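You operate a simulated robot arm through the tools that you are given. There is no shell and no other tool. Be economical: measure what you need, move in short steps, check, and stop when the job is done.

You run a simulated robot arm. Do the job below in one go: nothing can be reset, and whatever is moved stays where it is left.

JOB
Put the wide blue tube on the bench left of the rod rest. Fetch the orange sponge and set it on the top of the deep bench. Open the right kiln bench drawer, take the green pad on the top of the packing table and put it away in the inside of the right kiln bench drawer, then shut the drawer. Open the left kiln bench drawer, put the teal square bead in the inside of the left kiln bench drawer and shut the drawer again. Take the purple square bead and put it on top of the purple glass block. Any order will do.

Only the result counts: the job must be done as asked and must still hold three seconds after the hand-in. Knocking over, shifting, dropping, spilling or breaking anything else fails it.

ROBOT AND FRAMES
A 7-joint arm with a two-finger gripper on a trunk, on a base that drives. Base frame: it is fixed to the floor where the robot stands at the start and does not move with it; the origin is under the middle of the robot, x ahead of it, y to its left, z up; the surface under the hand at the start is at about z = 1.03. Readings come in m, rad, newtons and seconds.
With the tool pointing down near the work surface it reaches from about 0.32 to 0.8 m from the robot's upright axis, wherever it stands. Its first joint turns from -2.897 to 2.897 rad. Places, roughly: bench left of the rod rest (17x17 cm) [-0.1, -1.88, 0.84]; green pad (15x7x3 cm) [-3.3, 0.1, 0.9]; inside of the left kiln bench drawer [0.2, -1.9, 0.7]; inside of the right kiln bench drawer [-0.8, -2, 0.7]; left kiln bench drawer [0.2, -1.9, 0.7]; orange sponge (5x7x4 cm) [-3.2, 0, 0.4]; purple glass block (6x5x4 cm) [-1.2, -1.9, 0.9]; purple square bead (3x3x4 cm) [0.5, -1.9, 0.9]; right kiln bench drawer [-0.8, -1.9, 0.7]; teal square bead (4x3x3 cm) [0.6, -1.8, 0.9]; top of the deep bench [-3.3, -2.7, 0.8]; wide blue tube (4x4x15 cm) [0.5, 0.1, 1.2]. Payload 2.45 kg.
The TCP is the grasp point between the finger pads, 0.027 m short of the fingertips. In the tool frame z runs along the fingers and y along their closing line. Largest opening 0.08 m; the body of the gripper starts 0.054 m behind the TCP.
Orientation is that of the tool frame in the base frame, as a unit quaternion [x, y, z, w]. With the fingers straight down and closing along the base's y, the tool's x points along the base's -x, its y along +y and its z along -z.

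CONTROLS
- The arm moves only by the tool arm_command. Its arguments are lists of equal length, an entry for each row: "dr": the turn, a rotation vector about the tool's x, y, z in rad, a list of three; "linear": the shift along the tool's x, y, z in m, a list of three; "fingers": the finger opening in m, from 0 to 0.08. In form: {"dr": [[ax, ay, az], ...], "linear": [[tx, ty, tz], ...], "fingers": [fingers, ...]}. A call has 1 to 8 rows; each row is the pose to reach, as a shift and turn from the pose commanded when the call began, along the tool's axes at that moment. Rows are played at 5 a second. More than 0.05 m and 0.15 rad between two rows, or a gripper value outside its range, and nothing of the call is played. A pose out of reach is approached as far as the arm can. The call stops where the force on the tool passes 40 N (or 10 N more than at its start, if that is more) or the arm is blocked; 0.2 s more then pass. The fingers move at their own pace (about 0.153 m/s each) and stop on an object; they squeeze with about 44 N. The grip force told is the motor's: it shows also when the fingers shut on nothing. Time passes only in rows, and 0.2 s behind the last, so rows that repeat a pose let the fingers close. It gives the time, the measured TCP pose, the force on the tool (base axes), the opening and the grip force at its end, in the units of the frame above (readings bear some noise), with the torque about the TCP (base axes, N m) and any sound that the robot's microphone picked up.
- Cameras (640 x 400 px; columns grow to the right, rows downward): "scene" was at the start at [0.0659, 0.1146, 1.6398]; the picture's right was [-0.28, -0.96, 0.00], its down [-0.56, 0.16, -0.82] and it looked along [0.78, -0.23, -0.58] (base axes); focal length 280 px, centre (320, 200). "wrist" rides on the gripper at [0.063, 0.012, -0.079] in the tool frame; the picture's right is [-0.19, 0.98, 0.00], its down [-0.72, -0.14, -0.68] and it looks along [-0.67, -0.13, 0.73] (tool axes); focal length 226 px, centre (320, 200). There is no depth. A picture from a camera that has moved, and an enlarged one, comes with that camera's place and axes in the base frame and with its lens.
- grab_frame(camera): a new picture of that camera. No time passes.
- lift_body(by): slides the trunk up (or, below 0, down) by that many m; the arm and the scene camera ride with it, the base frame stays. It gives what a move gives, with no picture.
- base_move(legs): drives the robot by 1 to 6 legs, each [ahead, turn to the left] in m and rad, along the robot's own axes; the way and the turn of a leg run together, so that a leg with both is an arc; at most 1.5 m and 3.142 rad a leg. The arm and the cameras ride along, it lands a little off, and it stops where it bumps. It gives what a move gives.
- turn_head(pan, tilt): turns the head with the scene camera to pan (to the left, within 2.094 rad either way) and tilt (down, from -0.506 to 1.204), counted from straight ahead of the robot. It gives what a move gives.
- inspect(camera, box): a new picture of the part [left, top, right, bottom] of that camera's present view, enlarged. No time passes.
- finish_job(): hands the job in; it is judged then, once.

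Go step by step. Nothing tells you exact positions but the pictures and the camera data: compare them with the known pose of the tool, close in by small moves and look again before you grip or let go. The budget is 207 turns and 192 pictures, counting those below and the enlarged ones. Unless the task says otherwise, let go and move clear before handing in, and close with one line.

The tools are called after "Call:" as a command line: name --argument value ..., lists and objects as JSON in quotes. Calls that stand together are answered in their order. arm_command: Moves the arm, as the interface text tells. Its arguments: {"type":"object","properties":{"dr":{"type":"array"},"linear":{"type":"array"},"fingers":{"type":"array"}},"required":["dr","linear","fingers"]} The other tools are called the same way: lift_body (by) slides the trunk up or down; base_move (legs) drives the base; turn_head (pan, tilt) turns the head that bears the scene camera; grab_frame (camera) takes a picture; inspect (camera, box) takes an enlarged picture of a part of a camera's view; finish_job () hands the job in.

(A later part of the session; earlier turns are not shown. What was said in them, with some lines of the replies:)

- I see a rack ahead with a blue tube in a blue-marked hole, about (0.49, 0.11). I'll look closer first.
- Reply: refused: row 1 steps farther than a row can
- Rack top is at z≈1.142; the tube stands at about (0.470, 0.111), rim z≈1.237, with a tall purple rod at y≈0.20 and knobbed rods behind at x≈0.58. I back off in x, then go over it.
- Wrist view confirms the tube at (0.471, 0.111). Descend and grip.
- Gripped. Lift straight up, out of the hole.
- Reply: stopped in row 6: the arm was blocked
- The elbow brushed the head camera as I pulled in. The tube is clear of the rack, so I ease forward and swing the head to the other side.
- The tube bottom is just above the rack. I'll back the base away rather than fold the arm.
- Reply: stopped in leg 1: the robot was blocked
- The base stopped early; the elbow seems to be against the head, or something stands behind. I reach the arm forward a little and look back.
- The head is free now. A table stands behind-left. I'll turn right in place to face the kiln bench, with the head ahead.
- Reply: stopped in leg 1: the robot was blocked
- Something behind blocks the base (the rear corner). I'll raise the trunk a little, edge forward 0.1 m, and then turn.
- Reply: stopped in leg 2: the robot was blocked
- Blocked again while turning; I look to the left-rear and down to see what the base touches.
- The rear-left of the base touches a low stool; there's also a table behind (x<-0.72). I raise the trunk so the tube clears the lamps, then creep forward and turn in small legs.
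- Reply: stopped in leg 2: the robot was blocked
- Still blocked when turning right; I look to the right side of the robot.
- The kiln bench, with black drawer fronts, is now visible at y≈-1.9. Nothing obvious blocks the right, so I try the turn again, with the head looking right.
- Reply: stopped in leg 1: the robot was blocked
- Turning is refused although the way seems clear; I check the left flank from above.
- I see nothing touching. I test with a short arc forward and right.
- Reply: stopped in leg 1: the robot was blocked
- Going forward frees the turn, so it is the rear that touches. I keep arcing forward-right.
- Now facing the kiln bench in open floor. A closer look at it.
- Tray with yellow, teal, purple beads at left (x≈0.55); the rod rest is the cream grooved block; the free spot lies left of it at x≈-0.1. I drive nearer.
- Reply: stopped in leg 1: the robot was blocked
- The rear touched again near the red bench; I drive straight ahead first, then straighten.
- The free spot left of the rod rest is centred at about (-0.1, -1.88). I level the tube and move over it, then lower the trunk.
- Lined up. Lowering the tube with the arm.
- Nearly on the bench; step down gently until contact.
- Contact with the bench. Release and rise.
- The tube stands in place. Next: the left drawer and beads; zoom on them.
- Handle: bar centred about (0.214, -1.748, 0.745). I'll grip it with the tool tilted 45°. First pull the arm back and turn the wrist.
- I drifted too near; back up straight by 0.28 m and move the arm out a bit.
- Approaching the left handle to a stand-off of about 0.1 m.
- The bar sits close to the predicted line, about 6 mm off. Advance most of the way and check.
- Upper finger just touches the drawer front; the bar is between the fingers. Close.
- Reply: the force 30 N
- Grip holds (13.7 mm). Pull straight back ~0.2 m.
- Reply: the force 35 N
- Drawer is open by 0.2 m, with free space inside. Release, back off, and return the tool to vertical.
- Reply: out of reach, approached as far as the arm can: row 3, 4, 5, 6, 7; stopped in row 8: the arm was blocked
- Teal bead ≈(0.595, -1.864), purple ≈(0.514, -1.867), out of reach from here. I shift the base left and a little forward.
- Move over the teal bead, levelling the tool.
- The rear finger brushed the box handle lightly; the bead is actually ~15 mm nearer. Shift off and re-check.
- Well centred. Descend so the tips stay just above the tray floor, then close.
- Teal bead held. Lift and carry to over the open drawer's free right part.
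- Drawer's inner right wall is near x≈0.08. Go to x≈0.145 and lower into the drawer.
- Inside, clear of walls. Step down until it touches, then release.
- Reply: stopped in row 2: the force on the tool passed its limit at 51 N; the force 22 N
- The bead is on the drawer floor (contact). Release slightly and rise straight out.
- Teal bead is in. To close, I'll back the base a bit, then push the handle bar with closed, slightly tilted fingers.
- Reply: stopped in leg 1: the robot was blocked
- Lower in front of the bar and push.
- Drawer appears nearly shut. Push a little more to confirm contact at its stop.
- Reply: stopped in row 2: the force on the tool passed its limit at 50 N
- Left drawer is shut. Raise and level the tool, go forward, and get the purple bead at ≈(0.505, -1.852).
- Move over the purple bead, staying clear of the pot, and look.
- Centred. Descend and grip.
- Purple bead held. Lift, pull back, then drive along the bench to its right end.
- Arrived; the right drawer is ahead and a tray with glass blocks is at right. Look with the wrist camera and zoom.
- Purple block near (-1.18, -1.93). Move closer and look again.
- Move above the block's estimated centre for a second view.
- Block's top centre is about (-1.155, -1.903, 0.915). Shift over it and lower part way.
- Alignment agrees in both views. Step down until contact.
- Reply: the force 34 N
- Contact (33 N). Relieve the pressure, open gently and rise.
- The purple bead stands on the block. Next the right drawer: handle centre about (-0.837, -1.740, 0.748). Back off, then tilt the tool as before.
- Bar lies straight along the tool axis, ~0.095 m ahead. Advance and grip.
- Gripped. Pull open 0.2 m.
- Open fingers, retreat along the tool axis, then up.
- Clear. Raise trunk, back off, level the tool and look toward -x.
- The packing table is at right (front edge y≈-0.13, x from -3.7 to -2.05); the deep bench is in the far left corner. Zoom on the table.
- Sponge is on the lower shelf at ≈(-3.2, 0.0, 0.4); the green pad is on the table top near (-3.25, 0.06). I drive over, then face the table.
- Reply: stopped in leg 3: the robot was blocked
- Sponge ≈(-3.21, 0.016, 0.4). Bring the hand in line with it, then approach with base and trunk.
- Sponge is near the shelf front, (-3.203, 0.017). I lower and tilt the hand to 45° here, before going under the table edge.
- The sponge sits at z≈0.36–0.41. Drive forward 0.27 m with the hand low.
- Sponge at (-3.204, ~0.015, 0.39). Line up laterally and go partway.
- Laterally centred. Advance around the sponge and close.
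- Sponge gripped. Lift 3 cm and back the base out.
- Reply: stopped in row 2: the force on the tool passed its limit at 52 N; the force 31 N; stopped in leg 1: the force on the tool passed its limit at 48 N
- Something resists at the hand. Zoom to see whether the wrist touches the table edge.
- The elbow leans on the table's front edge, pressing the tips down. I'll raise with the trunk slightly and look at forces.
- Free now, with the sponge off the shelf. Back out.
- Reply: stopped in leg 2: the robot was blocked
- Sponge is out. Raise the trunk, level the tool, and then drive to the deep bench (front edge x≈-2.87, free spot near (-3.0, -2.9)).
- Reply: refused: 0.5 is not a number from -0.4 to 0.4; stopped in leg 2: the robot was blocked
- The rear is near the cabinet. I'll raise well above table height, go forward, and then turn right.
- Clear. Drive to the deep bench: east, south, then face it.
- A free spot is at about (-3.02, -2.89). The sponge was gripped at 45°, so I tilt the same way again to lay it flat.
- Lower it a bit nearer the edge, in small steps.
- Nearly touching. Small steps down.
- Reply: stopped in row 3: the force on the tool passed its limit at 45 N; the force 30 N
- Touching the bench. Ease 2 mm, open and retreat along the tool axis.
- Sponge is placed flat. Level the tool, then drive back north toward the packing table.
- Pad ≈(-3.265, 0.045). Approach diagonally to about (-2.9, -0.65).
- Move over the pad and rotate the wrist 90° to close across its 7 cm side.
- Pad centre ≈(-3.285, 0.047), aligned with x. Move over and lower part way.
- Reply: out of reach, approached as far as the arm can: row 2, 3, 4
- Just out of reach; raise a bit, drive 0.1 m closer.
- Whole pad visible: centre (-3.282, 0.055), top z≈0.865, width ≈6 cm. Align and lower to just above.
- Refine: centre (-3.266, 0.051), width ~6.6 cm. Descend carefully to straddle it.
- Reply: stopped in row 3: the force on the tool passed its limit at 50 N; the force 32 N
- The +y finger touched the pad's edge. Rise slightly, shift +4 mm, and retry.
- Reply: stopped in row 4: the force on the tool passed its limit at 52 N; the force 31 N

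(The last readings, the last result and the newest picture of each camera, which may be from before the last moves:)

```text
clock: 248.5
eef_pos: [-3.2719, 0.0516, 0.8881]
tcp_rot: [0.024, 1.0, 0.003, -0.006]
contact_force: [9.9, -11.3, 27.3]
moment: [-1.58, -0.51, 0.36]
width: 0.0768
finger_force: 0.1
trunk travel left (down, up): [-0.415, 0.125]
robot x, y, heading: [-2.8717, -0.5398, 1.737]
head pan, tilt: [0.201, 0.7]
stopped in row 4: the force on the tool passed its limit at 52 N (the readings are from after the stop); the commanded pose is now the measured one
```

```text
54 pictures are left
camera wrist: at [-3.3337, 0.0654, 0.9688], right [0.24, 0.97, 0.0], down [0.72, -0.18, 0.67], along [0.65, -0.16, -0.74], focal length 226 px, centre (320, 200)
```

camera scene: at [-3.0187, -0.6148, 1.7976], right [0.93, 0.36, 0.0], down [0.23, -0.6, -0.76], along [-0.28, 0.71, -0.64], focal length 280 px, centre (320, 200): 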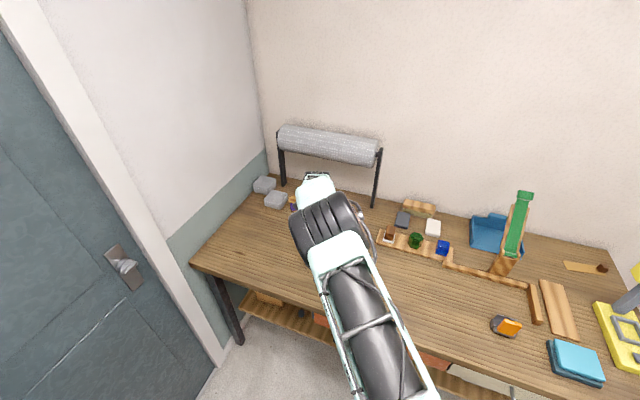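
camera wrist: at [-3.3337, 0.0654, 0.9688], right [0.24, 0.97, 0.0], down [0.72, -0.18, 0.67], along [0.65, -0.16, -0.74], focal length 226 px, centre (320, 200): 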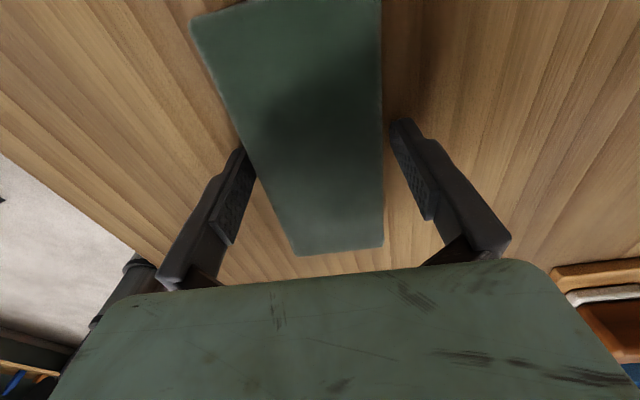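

The torque shows the -y finger is the one touching, so shift the other way.

Call:
arm_command --dr '[[0, 0, 0], [0, 0, 0], [0, 0, 0], [0, 0, 0], [0, 0, 0]]' --linear '[[0, 0, -0.01], [0, -0.0085, -0.01], [0, -0.0085, 0], [0, -0.0085, 0.004], [0, -0.0085, 0.008]]' --fingers '[0.08, 0.08, 0.08, 0.08, 0.08]'

Call:
inspect --camera "wrist" --box '[180, 80, 460, 255]'

```text
clock: 249.4
eef_pos: [-3.2752, 0.0426, 0.8872]
tcp_rot: [0.025, 1.0, 0.002, -0.007]
contact_force: [8.9, -12.4, 30.3]
moment: [-1.75, -0.49, 0.33]
width: 0.0762
finger_force: 0.1
trunk travel left (down, up): [-0.415, 0.125]
robot x, y, heading: [-2.8723, -0.5397, 1.735]
head pan, tilt: [0.201, 0.7]
stopped in row 4: the force on the tool passed its limit at 51 N (the readings are from after the stop); the commanded pose is now the measured one
```

```text
2.29 times, centred on (320, 168) of wrist
camera zoom: at [-3.3365, 0.0562, 0.9687], right [0.24, 0.97, 0.0], down [0.72, -0.18, 0.67], along [0.65, -0.16, -0.74], focal length 517 px, centre (320, 274)
```

zoom: 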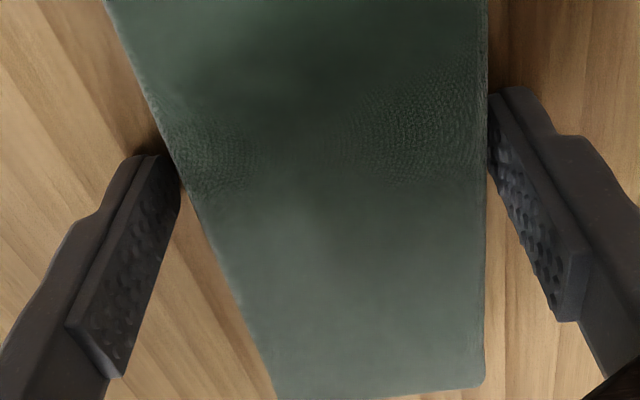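

Force is unchanged by the shift, so the tips are probably on the table top beside the pad. Raise 3 mm and close.

Call:
arm_command --dr '[[0, 0, 0], [0, 0, 0], [0, 0, 0], [0, 0, 0]]' --linear '[[0, 0, -0.004], [0, 0.003, -0.004], [0, 0.003, -0.004], [0, 0.003, -0.004]]' --fingers '[0.08, 0.065, 0.04, 0.04]'

Call:
grab_frame --camera "wrist"

```text
clock: 250.4
eef_pos: [-3.2745, 0.0471, 0.8883]
tcp_rot: [0.025, 1.0, 0.002, -0.007]
contact_force: [0.0, -0.1, -0.4]
moment: [-0.02, 0.02, 0.02]
width: 0.0637
finger_force: 44.0
trunk travel left (down, up): [-0.415, 0.125]
robot x, y, heading: [-2.8731, -0.5433, 1.738]
head pan, tilt: [0.201, 0.7]
```

```text
52 pictures are left
camera wrist: at [-3.3379, 0.0611, 0.9688], right [0.24, 0.97, 0.0], down [0.72, -0.18, 0.67], along [0.65, -0.16, -0.74], focal length 226 px, centre (320, 200)
```

wrist: 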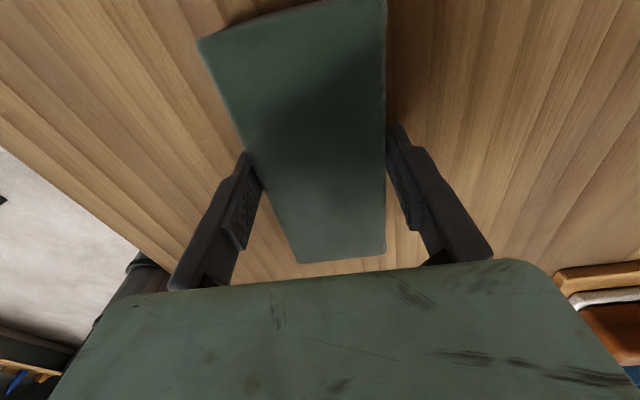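

Gripped (64 mm). Lift and pull back.

Call:
arm_command --dr '[[0, 0, 0], [0, 0, 0], [0, 0, 0], [0, 0, 0], [0, 0, 0], [0, 0, 0]]' --linear '[[0, 0, -0.03], [0, 0, -0.06], [0, 0, -0.1], [0, 0, -0.14], [0, -0.04, -0.16], [0, -0.08, -0.16]]' --fingers '[0.04, 0.04, 0.04, 0.04, 0.04, 0.04]'

Call:
grab_frame --camera "wrist"

```text
clock: 251.8
eef_pos: [-3.2798, -0.0353, 1.0487]
tcp_rot: [0.026, 1.0, 0.002, -0.006]
contact_force: [-0.1, -0.5, -1.0]
moment: [0.02, 0.0, 0.01]
width: 0.0639
finger_force: 44.2
trunk travel left (down, up): [-0.415, 0.125]
robot x, y, heading: [-2.8724, -0.5455, 1.735]
head pan, tilt: [0.201, 0.7]
```

```text
51 pictures are left
camera wrist: at [-3.3419, -0.0196, 1.1293], right [0.24, 0.97, 0.0], down [0.72, -0.18, 0.67], along [0.65, -0.16, -0.74], focal length 226 px, centre (320, 200)
```

wrist: 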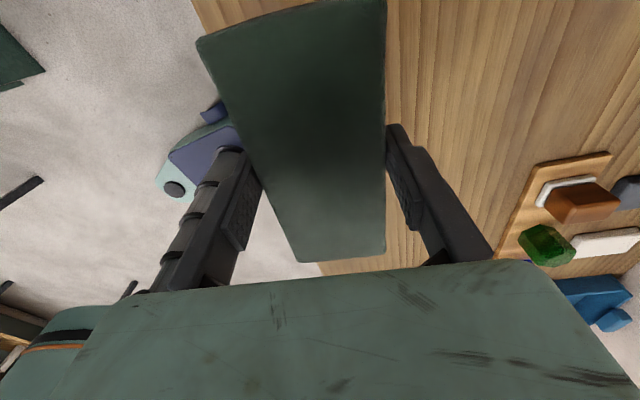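

Pad is held. Bring the hand in front of the robot, then drive back to the kiln bench.

Call:
arm_command --dr '[[0, 0, 0], [0, 0, 0], [0, 0, 0], [0, 0, 0], [0, 0, 0], [0, 0, 0], [0, 0, 0]]' --linear '[[-0.045, -0.01, -0.02], [-0.09, -0.02, -0.04], [-0.135, -0.03, -0.04], [-0.18, -0.04, -0.04], [-0.225, -0.04, -0.04], [-0.27, -0.04, -0.04], [-0.31, -0.04, -0.04]]' --fingers '[0.04, 0.04, 0.04, 0.04, 0.04, 0.04, 0.04]'

Call:
base_move --legs '[[-0.1, 0], [0, -1.94], [1.4, 0], [0.45, 0], [0, -1.35]]'

Call:
grab_frame --camera "scene"

Call:
grab_frame --camera "wrist"

```text
refused: row 1 steps farther than a row can; nothing moved
```

```text
clock: 270.1
eef_pos: [-0.6746, -1.4743, 1.0479]
tcp_rot: [0.997, -0.081, 0.007, 0.002]
contact_force: [0.0, -0.1, -0.3]
moment: [0.03, 0.01, 0.02]
width: 0.0639
finger_force: 44.2
trunk travel left (down, up): [-0.415, 0.125]
robot x, y, heading: [-1.0231, -0.9178, -1.514]
head pan, tilt: [0.201, 0.7]
```

```text
50 pictures are left
camera scene: at [-0.8606, -0.975, 1.7976], right [-0.97, -0.26, 0.0], down [-0.17, 0.62, -0.76], along [0.2, -0.74, -0.64], focal length 280 px, centre (320, 200)
```

scene: 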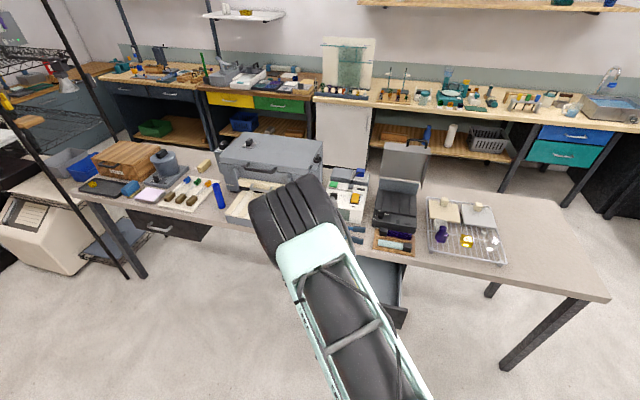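

```text
49 pictures are left
camera wrist: at [-0.6148, -1.4967, 1.1289], right [-0.35, -0.94, 0.0], down [-0.69, 0.26, 0.67], along [-0.63, 0.23, -0.74], focal length 226 px, centre (320, 200)
```

wrist: 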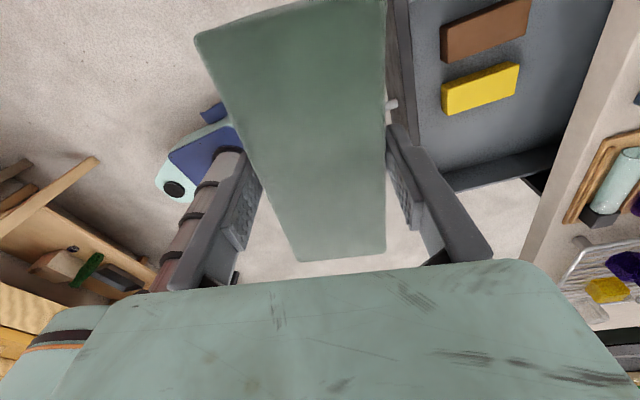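

Pad came along safely and everything still stands. The drawer holds a brown and a yellow box at the back; the front strip is free. Move nearer and align.

Call:
base_move --legs '[[0.12, 0]]'

Call:
arm_command --dr '[[0, 0, -0.05], [0, 0, -0.1], [0, 0, -0.162], [0, 0, -0.162]]' --linear '[[-0.035, 0.005, 0], [-0.07, 0.01, 0], [-0.105, 0.015, 0], [-0.125, 0.02, 0]]' --fingers '[0.04, 0.04, 0.04, 0.04]'

Call:
grab_frame --camera "wrist"

Call:
grab_frame --camera "scene"

```text
clock: 271.3
eef_pos: [-0.6674, -1.5937, 1.0471]
tcp_rot: [0.997, -0.082, 0.006, 0.001]
contact_force: [0.1, -0.3, -0.8]
moment: [0.02, -0.01, 0.01]
width: 0.0641
finger_force: 43.7
trunk travel left (down, up): [-0.415, 0.125]
robot x, y, heading: [-1.0141, -1.0401, -1.517]
head pan, tilt: [0.201, 0.7]
```

```text
clock: 272.3
eef_pos: [-0.794, -1.593, 1.0451]
tcp_rot: [1.0, 0.0, 0.006, 0.002]
contact_force: [0.1, 0.1, 0.1]
moment: [-0.01, -0.05, 0.03]
width: 0.0638
finger_force: 43.8
trunk travel left (down, up): [-0.415, 0.125]
robot x, y, heading: [-1.0174, -1.0384, -1.51]
head pan, tilt: [0.201, 0.7]
```

```text
48 pictures are left
camera wrist: at [-0.732, -1.6049, 1.1262], right [-0.19, -0.98, 0.0], down [-0.73, 0.14, 0.67], along [-0.66, 0.13, -0.74], focal length 226 px, centre (320, 200)
```

wrist: 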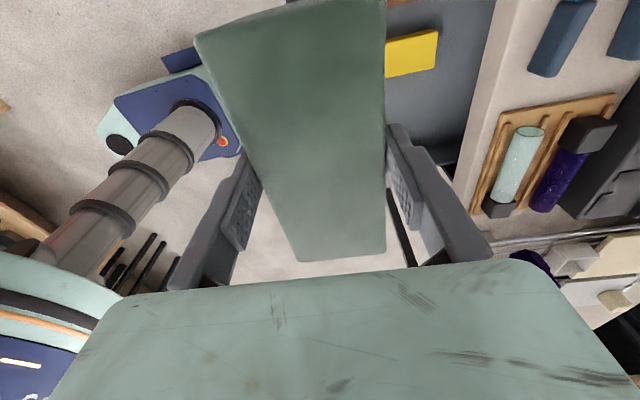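

```text
47 pictures are left
camera scene: at [-0.8538, -1.0942, 1.7976], right [-0.97, -0.26, 0.0], down [-0.16, 0.62, -0.76], along [0.2, -0.74, -0.64], focal length 280 px, centre (320, 200)
```

scene: 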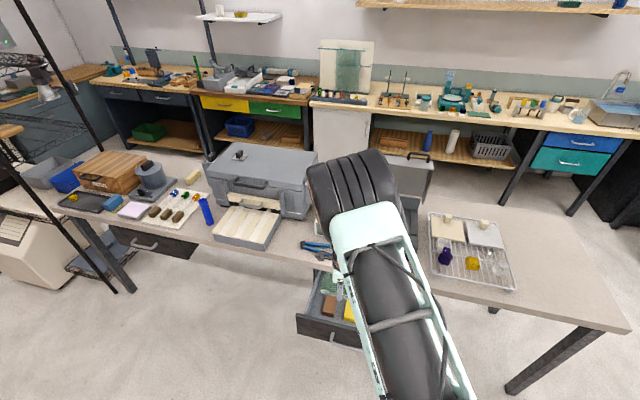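

Call:
inspect --camera "scene" --box '[280, 240, 408, 360]'

```text
3.33 times, centred on (344, 300) of scene
camera zoom: at [-0.8538, -1.0942, 1.7976], right [-0.97, -0.26, 0.0], down [-0.16, 0.62, -0.76], along [0.2, -0.74, -0.64], focal length 933 px, centre (240, -133)
```

zoom: 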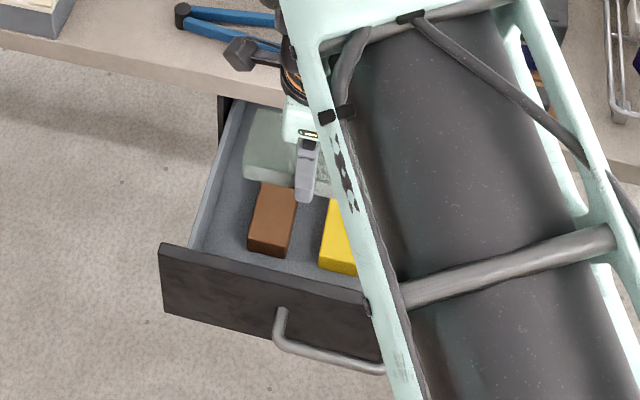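

The two boxes sit mid-drawer, leaving only narrow strips; the pad can rest flat on top of both boxes (still well below the drawer rim). Move over (-0.785, -1.71) and lower.

Call:
arm_command --dr '[[0, 0, 0], [0, 0, 0], [0, 0, 0], [0, 0, 0], [0, 0, 0], [0, 0, 0], [0, 0, 0]]' --linear '[[0.01, 0.04, 0], [0.019, 0.08, 0], [0.019, 0.112, 0.02], [0.019, 0.112, 0.065], [0.019, 0.112, 0.11], [0.019, 0.112, 0.15], [0.019, 0.112, 0.18]]' --fingers '[0.04, 0.04, 0.04, 0.04, 0.04, 0.04, 0.04]'

Call:
grab_frame --camera "scene"

Call:
inspect --camera "scene" --box '[280, 240, 408, 360]'

Call:
grab_frame --camera "wrist"

```text
clock: 273.9
eef_pos: [-0.7722, -1.7046, 0.8666]
tcp_rot: [1.0, 0.0, 0.006, 0.003]
contact_force: [-0.5, -0.7, 0.0]
moment: [0.02, -0.01, 0.03]
width: 0.0637
finger_force: 43.9
trunk travel left (down, up): [-0.415, 0.125]
robot x, y, heading: [-1.016, -1.0413, -1.514]
head pan, tilt: [0.201, 0.7]
```

```text
45 pictures are left
camera scene: at [-0.8536, -1.0946, 1.7975], right [-0.97, -0.26, 0.0], down [-0.16, 0.62, -0.76], along [0.2, -0.74, -0.64], focal length 280 px, centre (320, 200)
```

scene: 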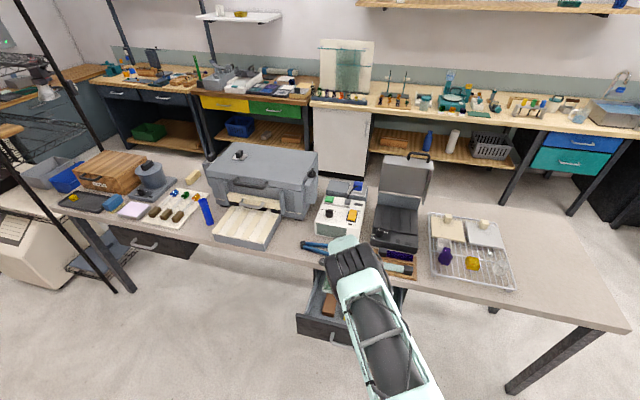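

```text
3.33 times, centred on (344, 300) of scene
camera zoom: at [-0.8536, -1.0946, 1.7975], right [-0.97, -0.26, 0.0], down [-0.16, 0.62, -0.76], along [0.2, -0.74, -0.64], focal length 933 px, centre (240, -133)
```

zoom: 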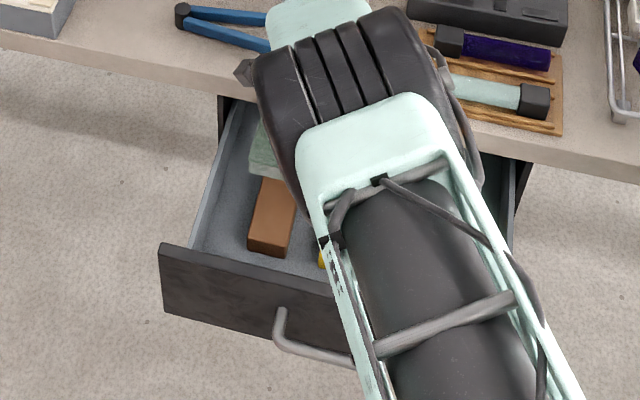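

```text
43 pictures are left
camera wrist: at [-0.7098, -1.7183, 0.9477], right [-0.19, -0.98, 0.0], down [-0.73, 0.15, 0.67], along [-0.66, 0.13, -0.74], focal length 226 px, centre (320, 200)
```

wrist: 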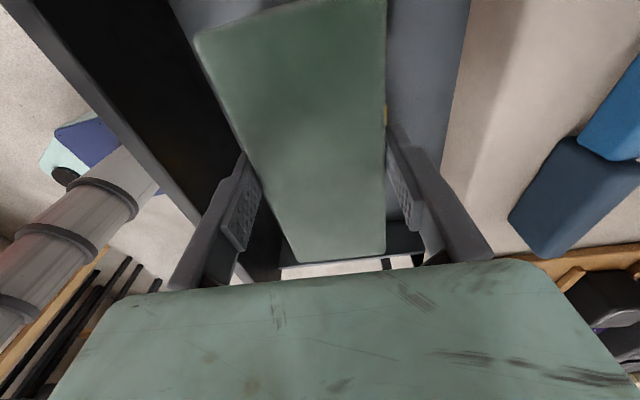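

Pad spans x≈-0.85…-0.71, inside the walls. Lower towards the boxes.

Call:
arm_command --dr '[[0, 0, 0], [0, 0, 0], [0, 0, 0], [0, 0, 0]]' --linear '[[-0.003, 0.0, 0.035], [-0.005, 0, 0.07], [-0.005, 0, 0.095], [-0.005, 0, 0.11]]' --fingers '[0.04, 0.04, 0.04, 0.04]'

Call:
grab_frame --camera "wrist"

Call:
inspect --camera "scene" --box '[280, 240, 408, 360]'

```text
clock: 274.9
eef_pos: [-0.7817, -1.6981, 0.7695]
tcp_rot: [1.0, 0.0, 0.006, 0.003]
contact_force: [-0.4, 0.9, 0.4]
moment: [0.0, -0.02, 0.04]
width: 0.0637
finger_force: 44.3
out of reach, approached as far as the arm can: row 3, 4
trunk travel left (down, up): [-0.415, 0.125]
robot x, y, heading: [-1.0126, -1.0404, -1.516]
head pan, tilt: [0.201, 0.7]
```

```text
42 pictures are left
camera wrist: at [-0.7209, -1.7108, 0.85], right [-0.19, -0.98, 0.0], down [-0.73, 0.15, 0.67], along [-0.66, 0.13, -0.74], focal length 226 px, centre (320, 200)
```

wrist: 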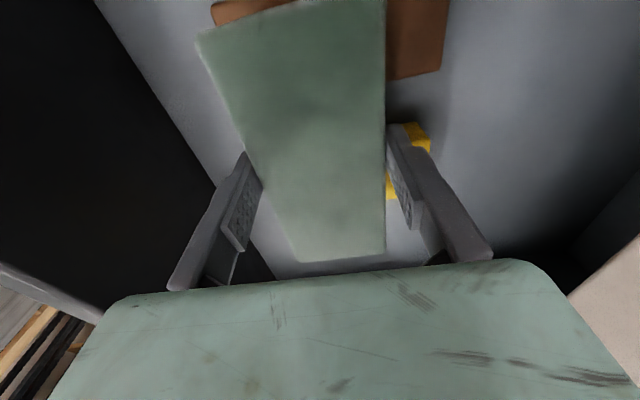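

```text
3.33 times, centred on (344, 300) of scene
camera zoom: at [-0.8542, -1.0944, 1.7977], right [-0.97, -0.26, 0.0], down [-0.16, 0.62, -0.76], along [0.2, -0.74, -0.64], focal length 933 px, centre (240, -133)
```

zoom: 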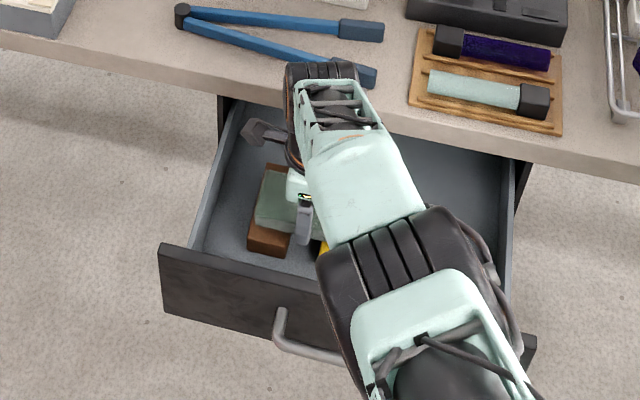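

The drawer's right part (x -1.0…-0.85) is actually free and wide enough for the pad turned lengthwise. I rise, turn the hand 90°, and use that instead.

Call:
arm_command --dr '[[0, 0, 0], [0, 0, 0], [0, 0, 0], [0, 0, 0], [0, 0, 0], [0, 0, -0.14], [0, 0, -0.28], [0, 0, -0.42]]' --linear '[[0, 0, -0.045], [0, 0, -0.09], [0, 0, -0.135], [0, 0, -0.18], [-0.02, -0.02, -0.21], [-0.045, -0.03, -0.22], [-0.07, -0.03, -0.22], [-0.09, -0.02, -0.22]]' --fingers '[0.04, 0.04, 0.04, 0.04, 0.04, 0.04, 0.04, 0.04]'

Call:
arm_command --dr '[[0, 0, -0.145], [0, 0, -0.29], [0, 0, -0.435], [0, 0, -0.58], [0, 0, -0.725], [0, 0, -0.87], [0, 0, -1.015], [0, 0, -1.15]]' --linear '[[0, 0, 0], [0, 0, 0], [0, 0, 0], [0, 0, 0], [0, 0, 0], [0, 0, 0], [0, 0, 0], [0, 0, 0]]' --fingers '[0.04, 0.04, 0.04, 0.04, 0.04, 0.04, 0.04, 0.04]'

Call:
grab_frame --camera "wrist"

Call:
grab_frame --camera "scene"

```text
clock: 276.7
eef_pos: [-0.8774, -1.6747, 0.9879]
tcp_rot: [0.978, 0.21, 0.006, 0.003]
contact_force: [0.4, 1.1, -0.5]
moment: [0.03, -0.01, 0.0]
width: 0.0637
finger_force: 44.1
trunk travel left (down, up): [-0.415, 0.125]
robot x, y, heading: [-1.0138, -1.0357, -1.514]
head pan, tilt: [0.201, 0.7]
```

```text
clock: 278.5
eef_pos: [-0.8759, -1.6772, 0.9887]
tcp_rot: [0.707, 0.707, 0.003, 0.007]
contact_force: [-0.1, -0.3, 0.5]
moment: [0.01, 0.02, -0.01]
width: 0.0639
finger_force: 43.7
trunk travel left (down, up): [-0.415, 0.125]
robot x, y, heading: [-1.0183, -1.0412, -1.51]
head pan, tilt: [0.201, 0.7]
```

```text
40 pictures are left
camera wrist: at [-0.8648, -1.6137, 1.0689], right [0.98, -0.19, 0.01], down [-0.15, -0.71, 0.68], along [-0.12, -0.67, -0.73], focal length 226 px, centre (320, 200)
```

wrist: 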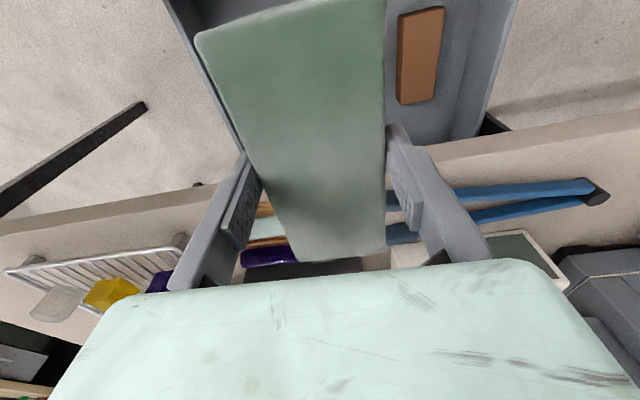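

```text
39 pictures are left
camera scene: at [-0.854, -1.0944, 1.7976], right [-0.97, -0.26, 0.0], down [-0.16, 0.62, -0.76], along [0.2, -0.74, -0.64], focal length 280 px, centre (320, 200)
```

scene: 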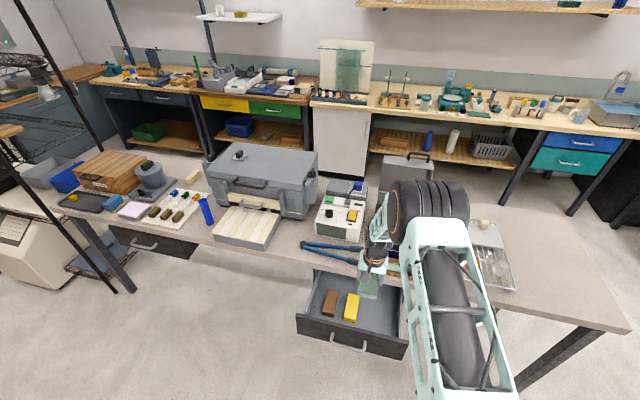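

Call:
inspect --camera "scene" --box '[290, 250, 418, 360]'

```text
3.64 times, centred on (354, 305) of scene
camera zoom: at [-0.854, -1.0944, 1.7976], right [-0.97, -0.26, 0.0], down [-0.16, 0.62, -0.76], along [0.2, -0.74, -0.64], focal length 1018 px, centre (196, -182)
```

zoom: 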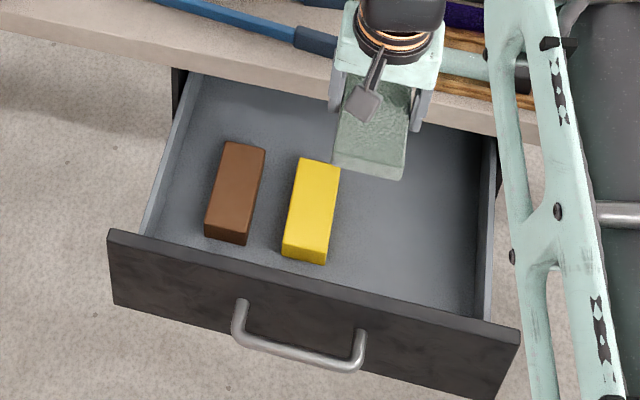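

Free area centre x≈-0.923. Shift there and lower with the trunk.

Call:
arm_command --dr '[[0, 0, 0], [0, 0, 0]]' --linear '[[0.003, -0.025, 0], [0.005, -0.047, 0]]' --fingers '[0.04, 0.04]'

Call:
lift_body --by -0.17

Call:
grab_frame --camera "wrist"

Call:
grab_frame --camera "scene"

```text
clock: 279.1
eef_pos: [-0.9245, -1.672, 0.99]
tcp_rot: [0.708, 0.706, 0.002, 0.006]
contact_force: [0.9, 1.8, -0.6]
moment: [0.0, -0.03, -0.02]
width: 0.0637
finger_force: 43.9
trunk travel left (down, up): [-0.415, 0.125]
robot x, y, heading: [-1.0162, -1.0392, -1.511]
head pan, tilt: [0.201, 0.7]
```

```text
clock: 281.0
eef_pos: [-0.9236, -1.6711, 0.8187]
tcp_rot: [0.708, 0.707, 0.003, 0.007]
contact_force: [0.8, 0.2, -0.6]
moment: [0.0, -0.02, 0.0]
width: 0.0637
finger_force: 43.5
trunk travel left (down, up): [-0.245, 0.295]
robot x, y, heading: [-1.0172, -1.0443, -1.512]
head pan, tilt: [0.201, 0.7]
```

```text
37 pictures are left
camera wrist: at [-0.913, -1.6086, 0.8984], right [0.98, -0.19, 0.01], down [-0.15, -0.71, 0.68], along [-0.12, -0.67, -0.73], focal length 226 px, centre (320, 200)
```

wrist: 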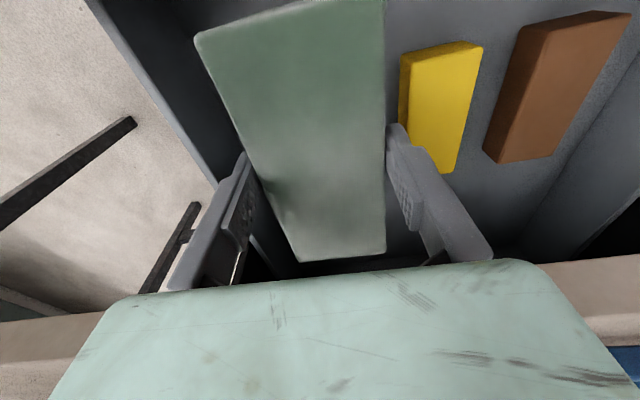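

```text
36 pictures are left
camera scene: at [-0.8538, -1.0941, 1.6277], right [-0.97, -0.26, 0.0], down [-0.16, 0.62, -0.76], along [0.2, -0.74, -0.64], focal length 280 px, centre (320, 200)
```

scene: 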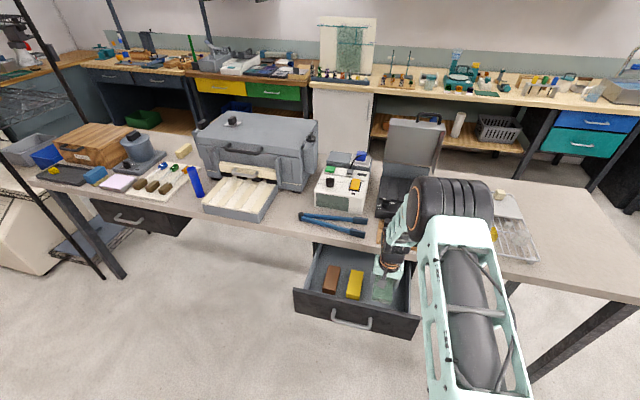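

Well placed between the yellow box and the right wall. Lower further.

Call:
lift_body --by -0.09

Call:
grab_frame --camera "wrist"

Call:
inspect --camera "scene" --box '[280, 220, 440, 345]'

```text
clock: 282.3
eef_pos: [-0.9238, -1.6703, 0.7287]
tcp_rot: [0.708, 0.706, 0.002, 0.006]
contact_force: [-0.7, 0.7, -0.5]
moment: [0.01, 0.0, -0.04]
width: 0.0637
finger_force: 44.1
trunk travel left (down, up): [-0.155, 0.385]
robot x, y, heading: [-1.0126, -1.0414, -1.509]
head pan, tilt: [0.201, 0.7]
```

```text
35 pictures are left
camera wrist: at [-0.913, -1.6085, 0.8085], right [0.98, -0.19, 0.01], down [-0.15, -0.71, 0.68], along [-0.12, -0.67, -0.73], focal length 226 px, centre (320, 200)
```

wrist: 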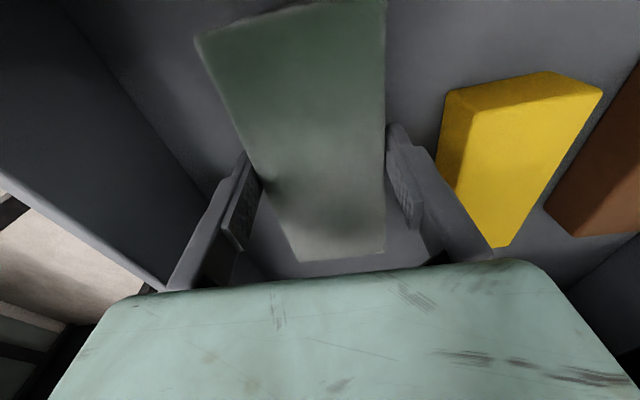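

```text
3.20 times, centred on (360, 282) of scene
camera zoom: at [-0.8539, -1.0941, 1.5377], right [-0.97, -0.26, 0.0], down [-0.16, 0.62, -0.76], along [0.2, -0.74, -0.64], focal length 896 px, centre (192, -64)
```

zoom: 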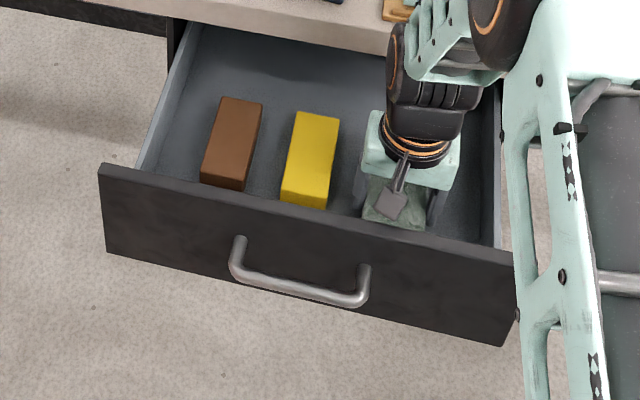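

The wrist camera is close to the drawer front, so I shift 3 cm toward the back and step down to the floor.

Call:
arm_command --dr '[[0, 0, 0], [0, 0, 0], [0, 0, 0], [0, 0, 0], [0, 0, 0], [0, 0, 0]]' --linear '[[-0.015, 0, 0], [-0.028, 0, 0], [-0.028, 0, 0.01], [-0.028, 0, 0.018], [-0.028, 0, 0.024], [-0.028, 0, 0.03]]' --fingers '[0.04, 0.04, 0.04, 0.04, 0.04, 0.04]'

Call:
grab_frame --camera "wrist"

```text
clock: 283.3
eef_pos: [-0.9253, -1.7036, 0.7183]
tcp_rot: [0.708, 0.707, -0.001, 0.01]
contact_force: [-0.3, -2.0, 15.3]
moment: [0.92, 0.43, 0.02]
width: 0.0638
finger_force: 43.8
trunk travel left (down, up): [-0.155, 0.385]
robot x, y, heading: [-1.0174, -1.0388, -1.514]
head pan, tilt: [0.201, 0.7]
stopped in row 5: the force on the tool passed its limit at 42 N (the readings are from after the stop); the commanded pose is now the measured one
```

```text
33 pictures are left
camera wrist: at [-0.9134, -1.6398, 0.7967], right [0.98, -0.19, 0.01], down [-0.15, -0.71, 0.69], along [-0.12, -0.68, -0.72], focal length 226 px, centre (320, 200)
```

wrist: 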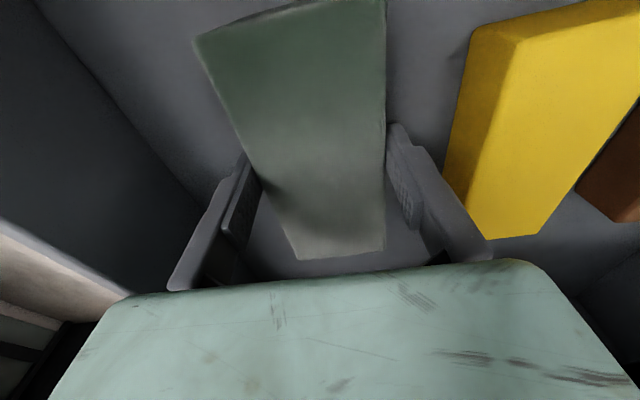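

Pad's corner touches the drawer floor. Release and rise.

Call:
arm_command --dr '[[0, 0, 0], [0, 0, 0], [0, 0, 0], [0, 0, 0], [0, 0, 0], [0, 0, 0], [0, 0, 0], [0, 0, 0]]' --linear '[[0, 0, 0], [0, 0, 0], [0, 0, 0], [0, 0, -0.03], [0.01, 0, -0.07], [0.02, 0, -0.11], [0.02, 0, -0.15], [0.02, 0, -0.19]]' --fingers '[0.07, 0.078, 0.078, 0.078, 0.078, 0.078, 0.078, 0.078]'

Call:
grab_frame --camera "wrist"

Call:
inspect --camera "scene" --box '[280, 200, 440, 345]'

```text
clock: 285.1
eef_pos: [-0.9273, -1.6799, 0.9063]
tcp_rot: [0.708, 0.706, 0.001, 0.008]
contact_force: [0.0, 0.0, 0.5]
moment: [0.06, 0.0, 0.02]
width: 0.0779
finger_force: 0.0
trunk travel left (down, up): [-0.155, 0.385]
robot x, y, heading: [-1.0141, -1.0388, -1.513]
head pan, tilt: [0.201, 0.7]
```

```text
32 pictures are left
camera wrist: at [-0.9149, -1.6169, 0.9861], right [0.98, -0.2, 0.01], down [-0.15, -0.71, 0.69], along [-0.12, -0.68, -0.73], focal length 226 px, centre (320, 200)
```

wrist: 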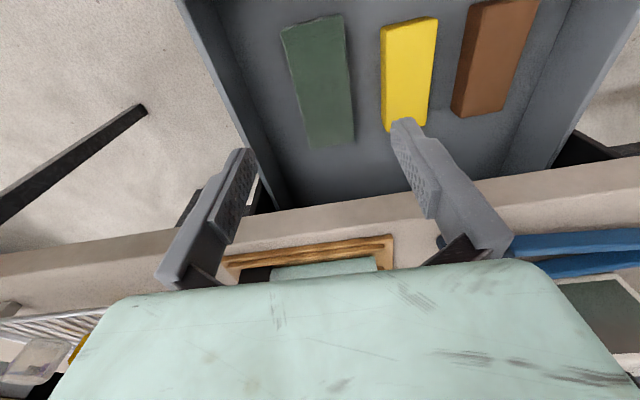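

```text
2.76 times, centred on (360, 272) of scene
camera zoom: at [-0.8539, -1.0939, 1.5376], right [-0.97, -0.26, 0.0], down [-0.16, 0.62, -0.76], along [0.2, -0.74, -0.64], focal length 772 px, centre (210, 0)
```

zoom: 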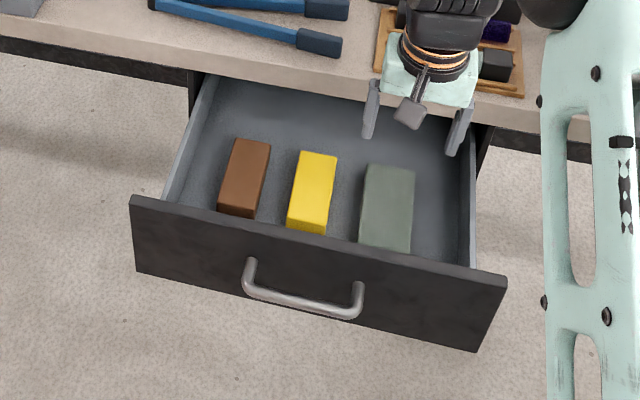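

Pad lies flat in the drawer. Now close: bring closed, tilted fingers in front of the handle.

Call:
arm_command --dr '[[0, 0, 0], [0, -0.06, 0], [0, -0.12, 0], [0, -0.18, 0], [0, -0.24, 0], [0, -0.3, 0], [0, -0.35, 0], [0, -0.4, 0]]' --linear '[[0.045, 0.01, 0], [0.09, 0.02, 0], [0.135, 0.04, 0], [0.175, 0.065, 0], [0.205, 0.09, 0], [0.205, 0.09, 0.04], [0.205, 0.09, 0.08], [0.205, 0.09, 0.12]]' --fingers '[0.03, 0.0, 0.0, 0.0, 0.0, 0.0, 0.0, 0.0]'

Call:
grab_frame --camera "wrist"

Call:
grab_frame --camera "scene"

```text
clock: 286.9
eef_pos: [-0.8351, -1.4768, 0.7842]
tcp_rot: [0.694, 0.691, -0.14, 0.149]
contact_force: [-0.5, -0.4, 0.4]
moment: [0.0, 0.0, 0.0]
width: 0.0
finger_force: 29.6
trunk travel left (down, up): [-0.155, 0.385]
robot x, y, heading: [-1.0155, -1.0393, -1.514]
head pan, tilt: [0.201, 0.7]
```

```text
30 pictures are left
camera wrist: at [-0.823, -1.3875, 0.8323], right [0.98, -0.18, 0.09], down [-0.15, -0.39, 0.91], along [-0.13, -0.91, -0.4], focal length 226 px, centre (320, 200)
```

wrist: 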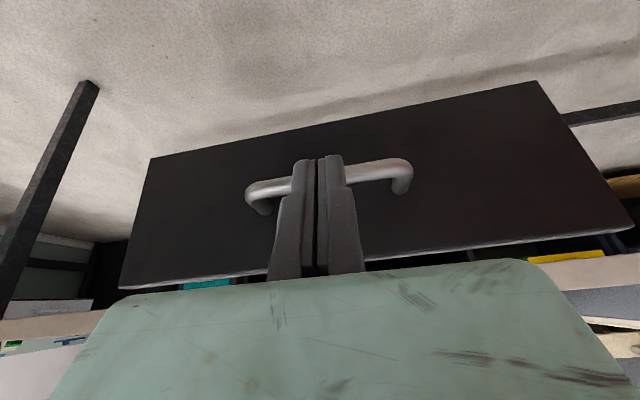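

```text
29 pictures are left
camera scene: at [-0.8536, -1.094, 1.5375], right [-0.97, -0.26, 0.0], down [-0.16, 0.62, -0.76], along [0.2, -0.74, -0.64], focal length 280 px, centre (320, 200)
```

scene: 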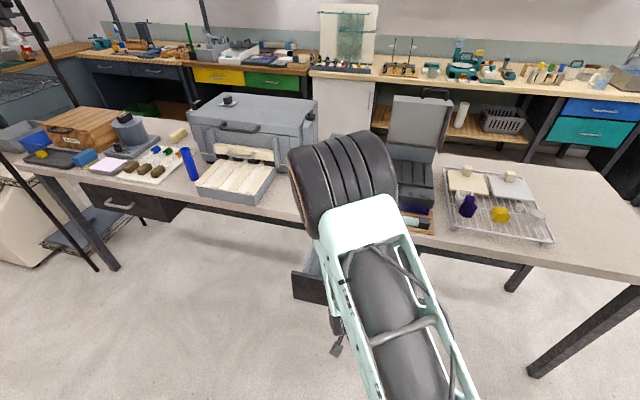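

Lower in front of the bar and push the drawer shut.

Call:
arm_command --dr '[[0, 0, 0], [0, 0, 0], [0, 0, 0], [0, 0, 0], [0, 0, 0], [0, 0, 0], [0, 0, 0], [0, 0, 0]]' --linear '[[0.008, 0, 0.0184], [0.0168, 0, 0.0386], [-0.0199, 0, 0.0546], [-0.0566, 0, 0.0706], [-0.0932, 0, 0.0866], [-0.1299, 0, 0.1026], [-0.1666, 0, 0.1186], [-0.1987, 0, 0.1326]]' --fingers '[0, 0, 0, 0, 0, 0, 0, 0]'

Call:
arm_command --dr '[[0, 0, 0], [0, 0, 0], [0, 0, 0], [0, 0, 0]]' --linear '[[-0.0092, 0, 0.004], [-0.0183, 0, 0.008], [-0.0275, 0, 0.012], [-0.0367, 0, 0.016]]' --fingers '[0, 0, 0, 0]'

Call:
grab_frame --camera "wrist"

Call:
grab_frame --camera "scene"

```text
clock: 288.7
eef_pos: [-0.8336, -1.7136, 0.7435]
tcp_rot: [0.694, 0.691, -0.14, 0.149]
contact_force: [-0.5, -0.3, 0.1]
moment: [-0.01, -0.01, -0.01]
width: 0.0
finger_force: 29.5
trunk travel left (down, up): [-0.155, 0.385]
robot x, y, heading: [-1.0158, -1.0414, -1.512]
head pan, tilt: [0.201, 0.7]
```

```text
clock: 289.5
eef_pos: [-0.8338, -1.7335, 0.7369]
tcp_rot: [0.694, 0.693, -0.133, 0.141]
contact_force: [0.9, 1.3, -8.1]
moment: [0.14, 0.03, 0.03]
width: 0.0001
finger_force: 29.4
trunk travel left (down, up): [-0.155, 0.385]
robot x, y, heading: [-1.0124, -1.0391, -1.511]
head pan, tilt: [0.201, 0.7]
stopped in row 4: the force on the tool passed its limit at 65 N (the readings are from after the stop); the commanded pose is now the measured one
```

```text
28 pictures are left
camera wrist: at [-0.8216, -1.6446, 0.7865], right [0.98, -0.18, 0.08], down [-0.15, -0.4, 0.9], along [-0.13, -0.9, -0.42], focal length 226 px, centre (320, 200)
```

wrist: 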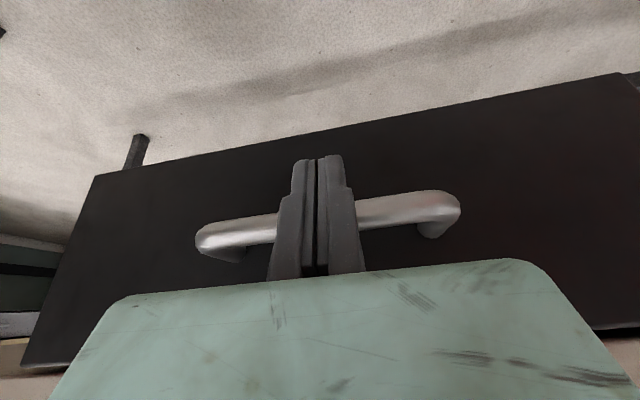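

```text
27 pictures are left
camera scene: at [-0.8537, -1.0939, 1.5375], right [-0.97, -0.26, 0.0], down [-0.16, 0.62, -0.76], along [0.2, -0.74, -0.64], focal length 280 px, centre (320, 200)
```

scene: 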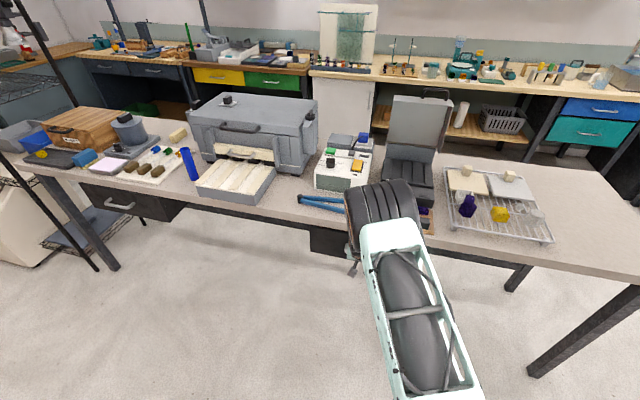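

Hard stop reached: the right drawer is shut. Retreat and verify everything.

Call:
arm_command --dr '[[0, 0, 0], [0, 0, 0], [0, 0, 0], [0, 0.1, 0], [0, 0.2, 0], [0, 0.3, 0]]' --linear '[[0.03, 0, 0], [0.06, 0, -0.01], [0.09, 0, -0.04], [0.1, 0, -0.09], [0.1, 0, -0.13], [0.09, 0, -0.17]]' --fingers '[0, 0, 0, 0, 0, 0]'

Call:
base_move --legs '[[-0.25, 0]]'

Call:
turn_head --pan 0.4 --tilt 0.7

Call:
grab_frame --camera "scene"

```text
refused: row 4 steps farther than a row can; nothing moved
```

```text
clock: 291.4
eef_pos: [-0.8474, -1.4817, 0.7385]
tcp_rot: [0.695, 0.692, -0.134, 0.142]
contact_force: [1.2, -0.3, 1.5]
moment: [0.03, -0.01, 0.0]
width: 0.0
finger_force: 29.8
trunk travel left (down, up): [-0.155, 0.385]
robot x, y, heading: [-1.0282, -0.7894, -1.514]
head pan, tilt: [0.201, 0.7]
```

```text
clock: 292.1
eef_pos: [-0.8488, -1.4812, 0.7376]
tcp_rot: [0.695, 0.692, -0.134, 0.14]
contact_force: [-0.1, -0.2, -0.4]
moment: [0.01, -0.03, 0.01]
width: 0.0003
finger_force: 30.2
trunk travel left (down, up): [-0.155, 0.385]
robot x, y, heading: [-1.0328, -0.7886, -1.509]
head pan, tilt: [0.4, 0.7]
```

```text
26 pictures are left
camera scene: at [-0.8524, -0.8358, 1.5376], right [-0.9, -0.44, 0.0], down [-0.28, 0.58, -0.76], along [0.34, -0.69, -0.64], focal length 280 px, centre (320, 200)
```

scene: 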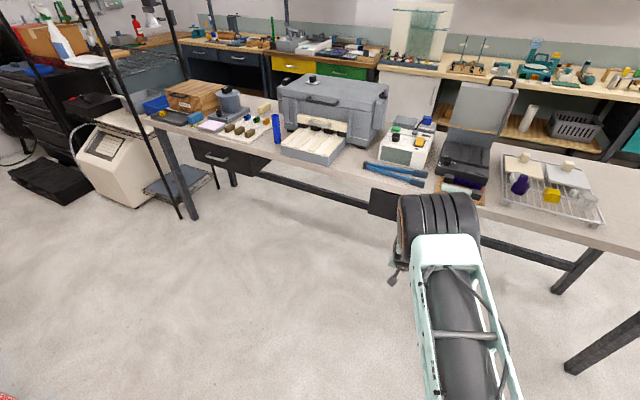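

Call:
inspect --camera "scene" --box '[150, 70, 400, 226]'

Call:
inspect --camera "scene" --box '[360, 120, 610, 276]'

Call:
grab_frame --camera "wrist"

```text
2.56 times, centred on (275, 148) of scene
camera zoom: at [-0.8524, -0.8358, 1.5376], right [-0.9, -0.44, 0.0], down [-0.28, 0.58, -0.76], along [0.34, -0.69, -0.64], focal length 716 px, centre (435, 333)
```

zoom: 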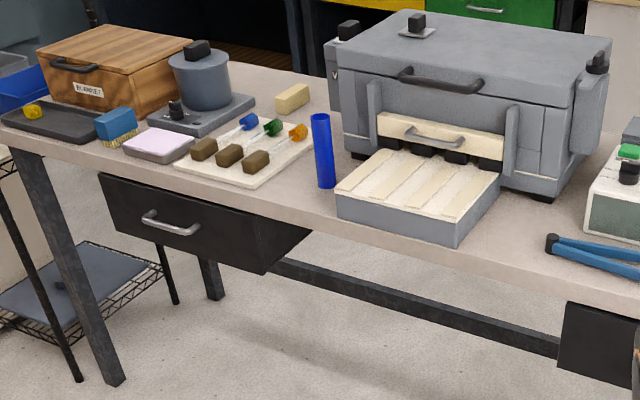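

```text
2.56 times, centred on (485, 198) of scene
camera zoom: at [-0.8524, -0.8358, 1.5376], right [-0.9, -0.44, 0.0], down [-0.28, 0.58, -0.76], along [0.34, -0.69, -0.64], focal length 716 px, centre (-102, 205)
```

zoom: 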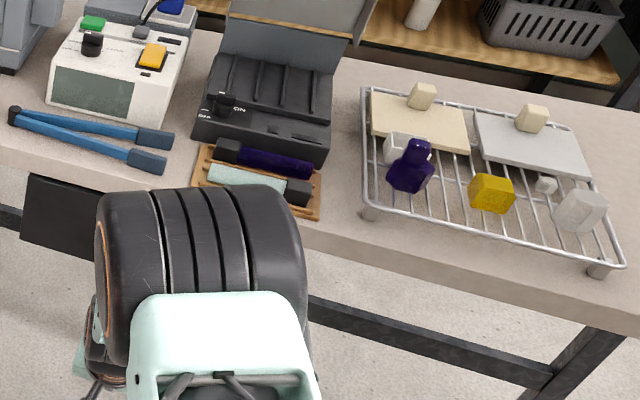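

```text
23 pictures are left
camera wrist: at [-0.8367, -1.3935, 0.7875], right [0.98, -0.18, 0.08], down [-0.15, -0.4, 0.9], along [-0.13, -0.9, -0.42], focal length 226 px, centre (320, 200)
```

wrist: 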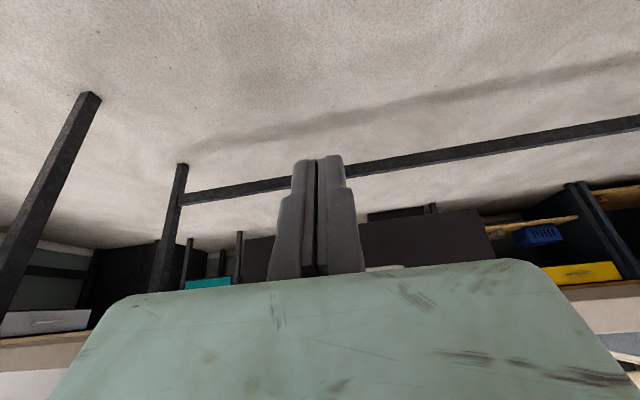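

Everything checks out: the tube stands left of the rod rest, both drawers are shut, and the bead stands on the purple block. The sponge was lying on the deep bench when I left it. The hand is clear, so I hand in.

Call:
finish_job

```text
The job is handed in.
```

All five tasks are done and handed in: the blue tube is on the bench, the sponge is on the deep bench, the green pad and teal bead are in their shut drawers, and the purple bead is on the purple block.
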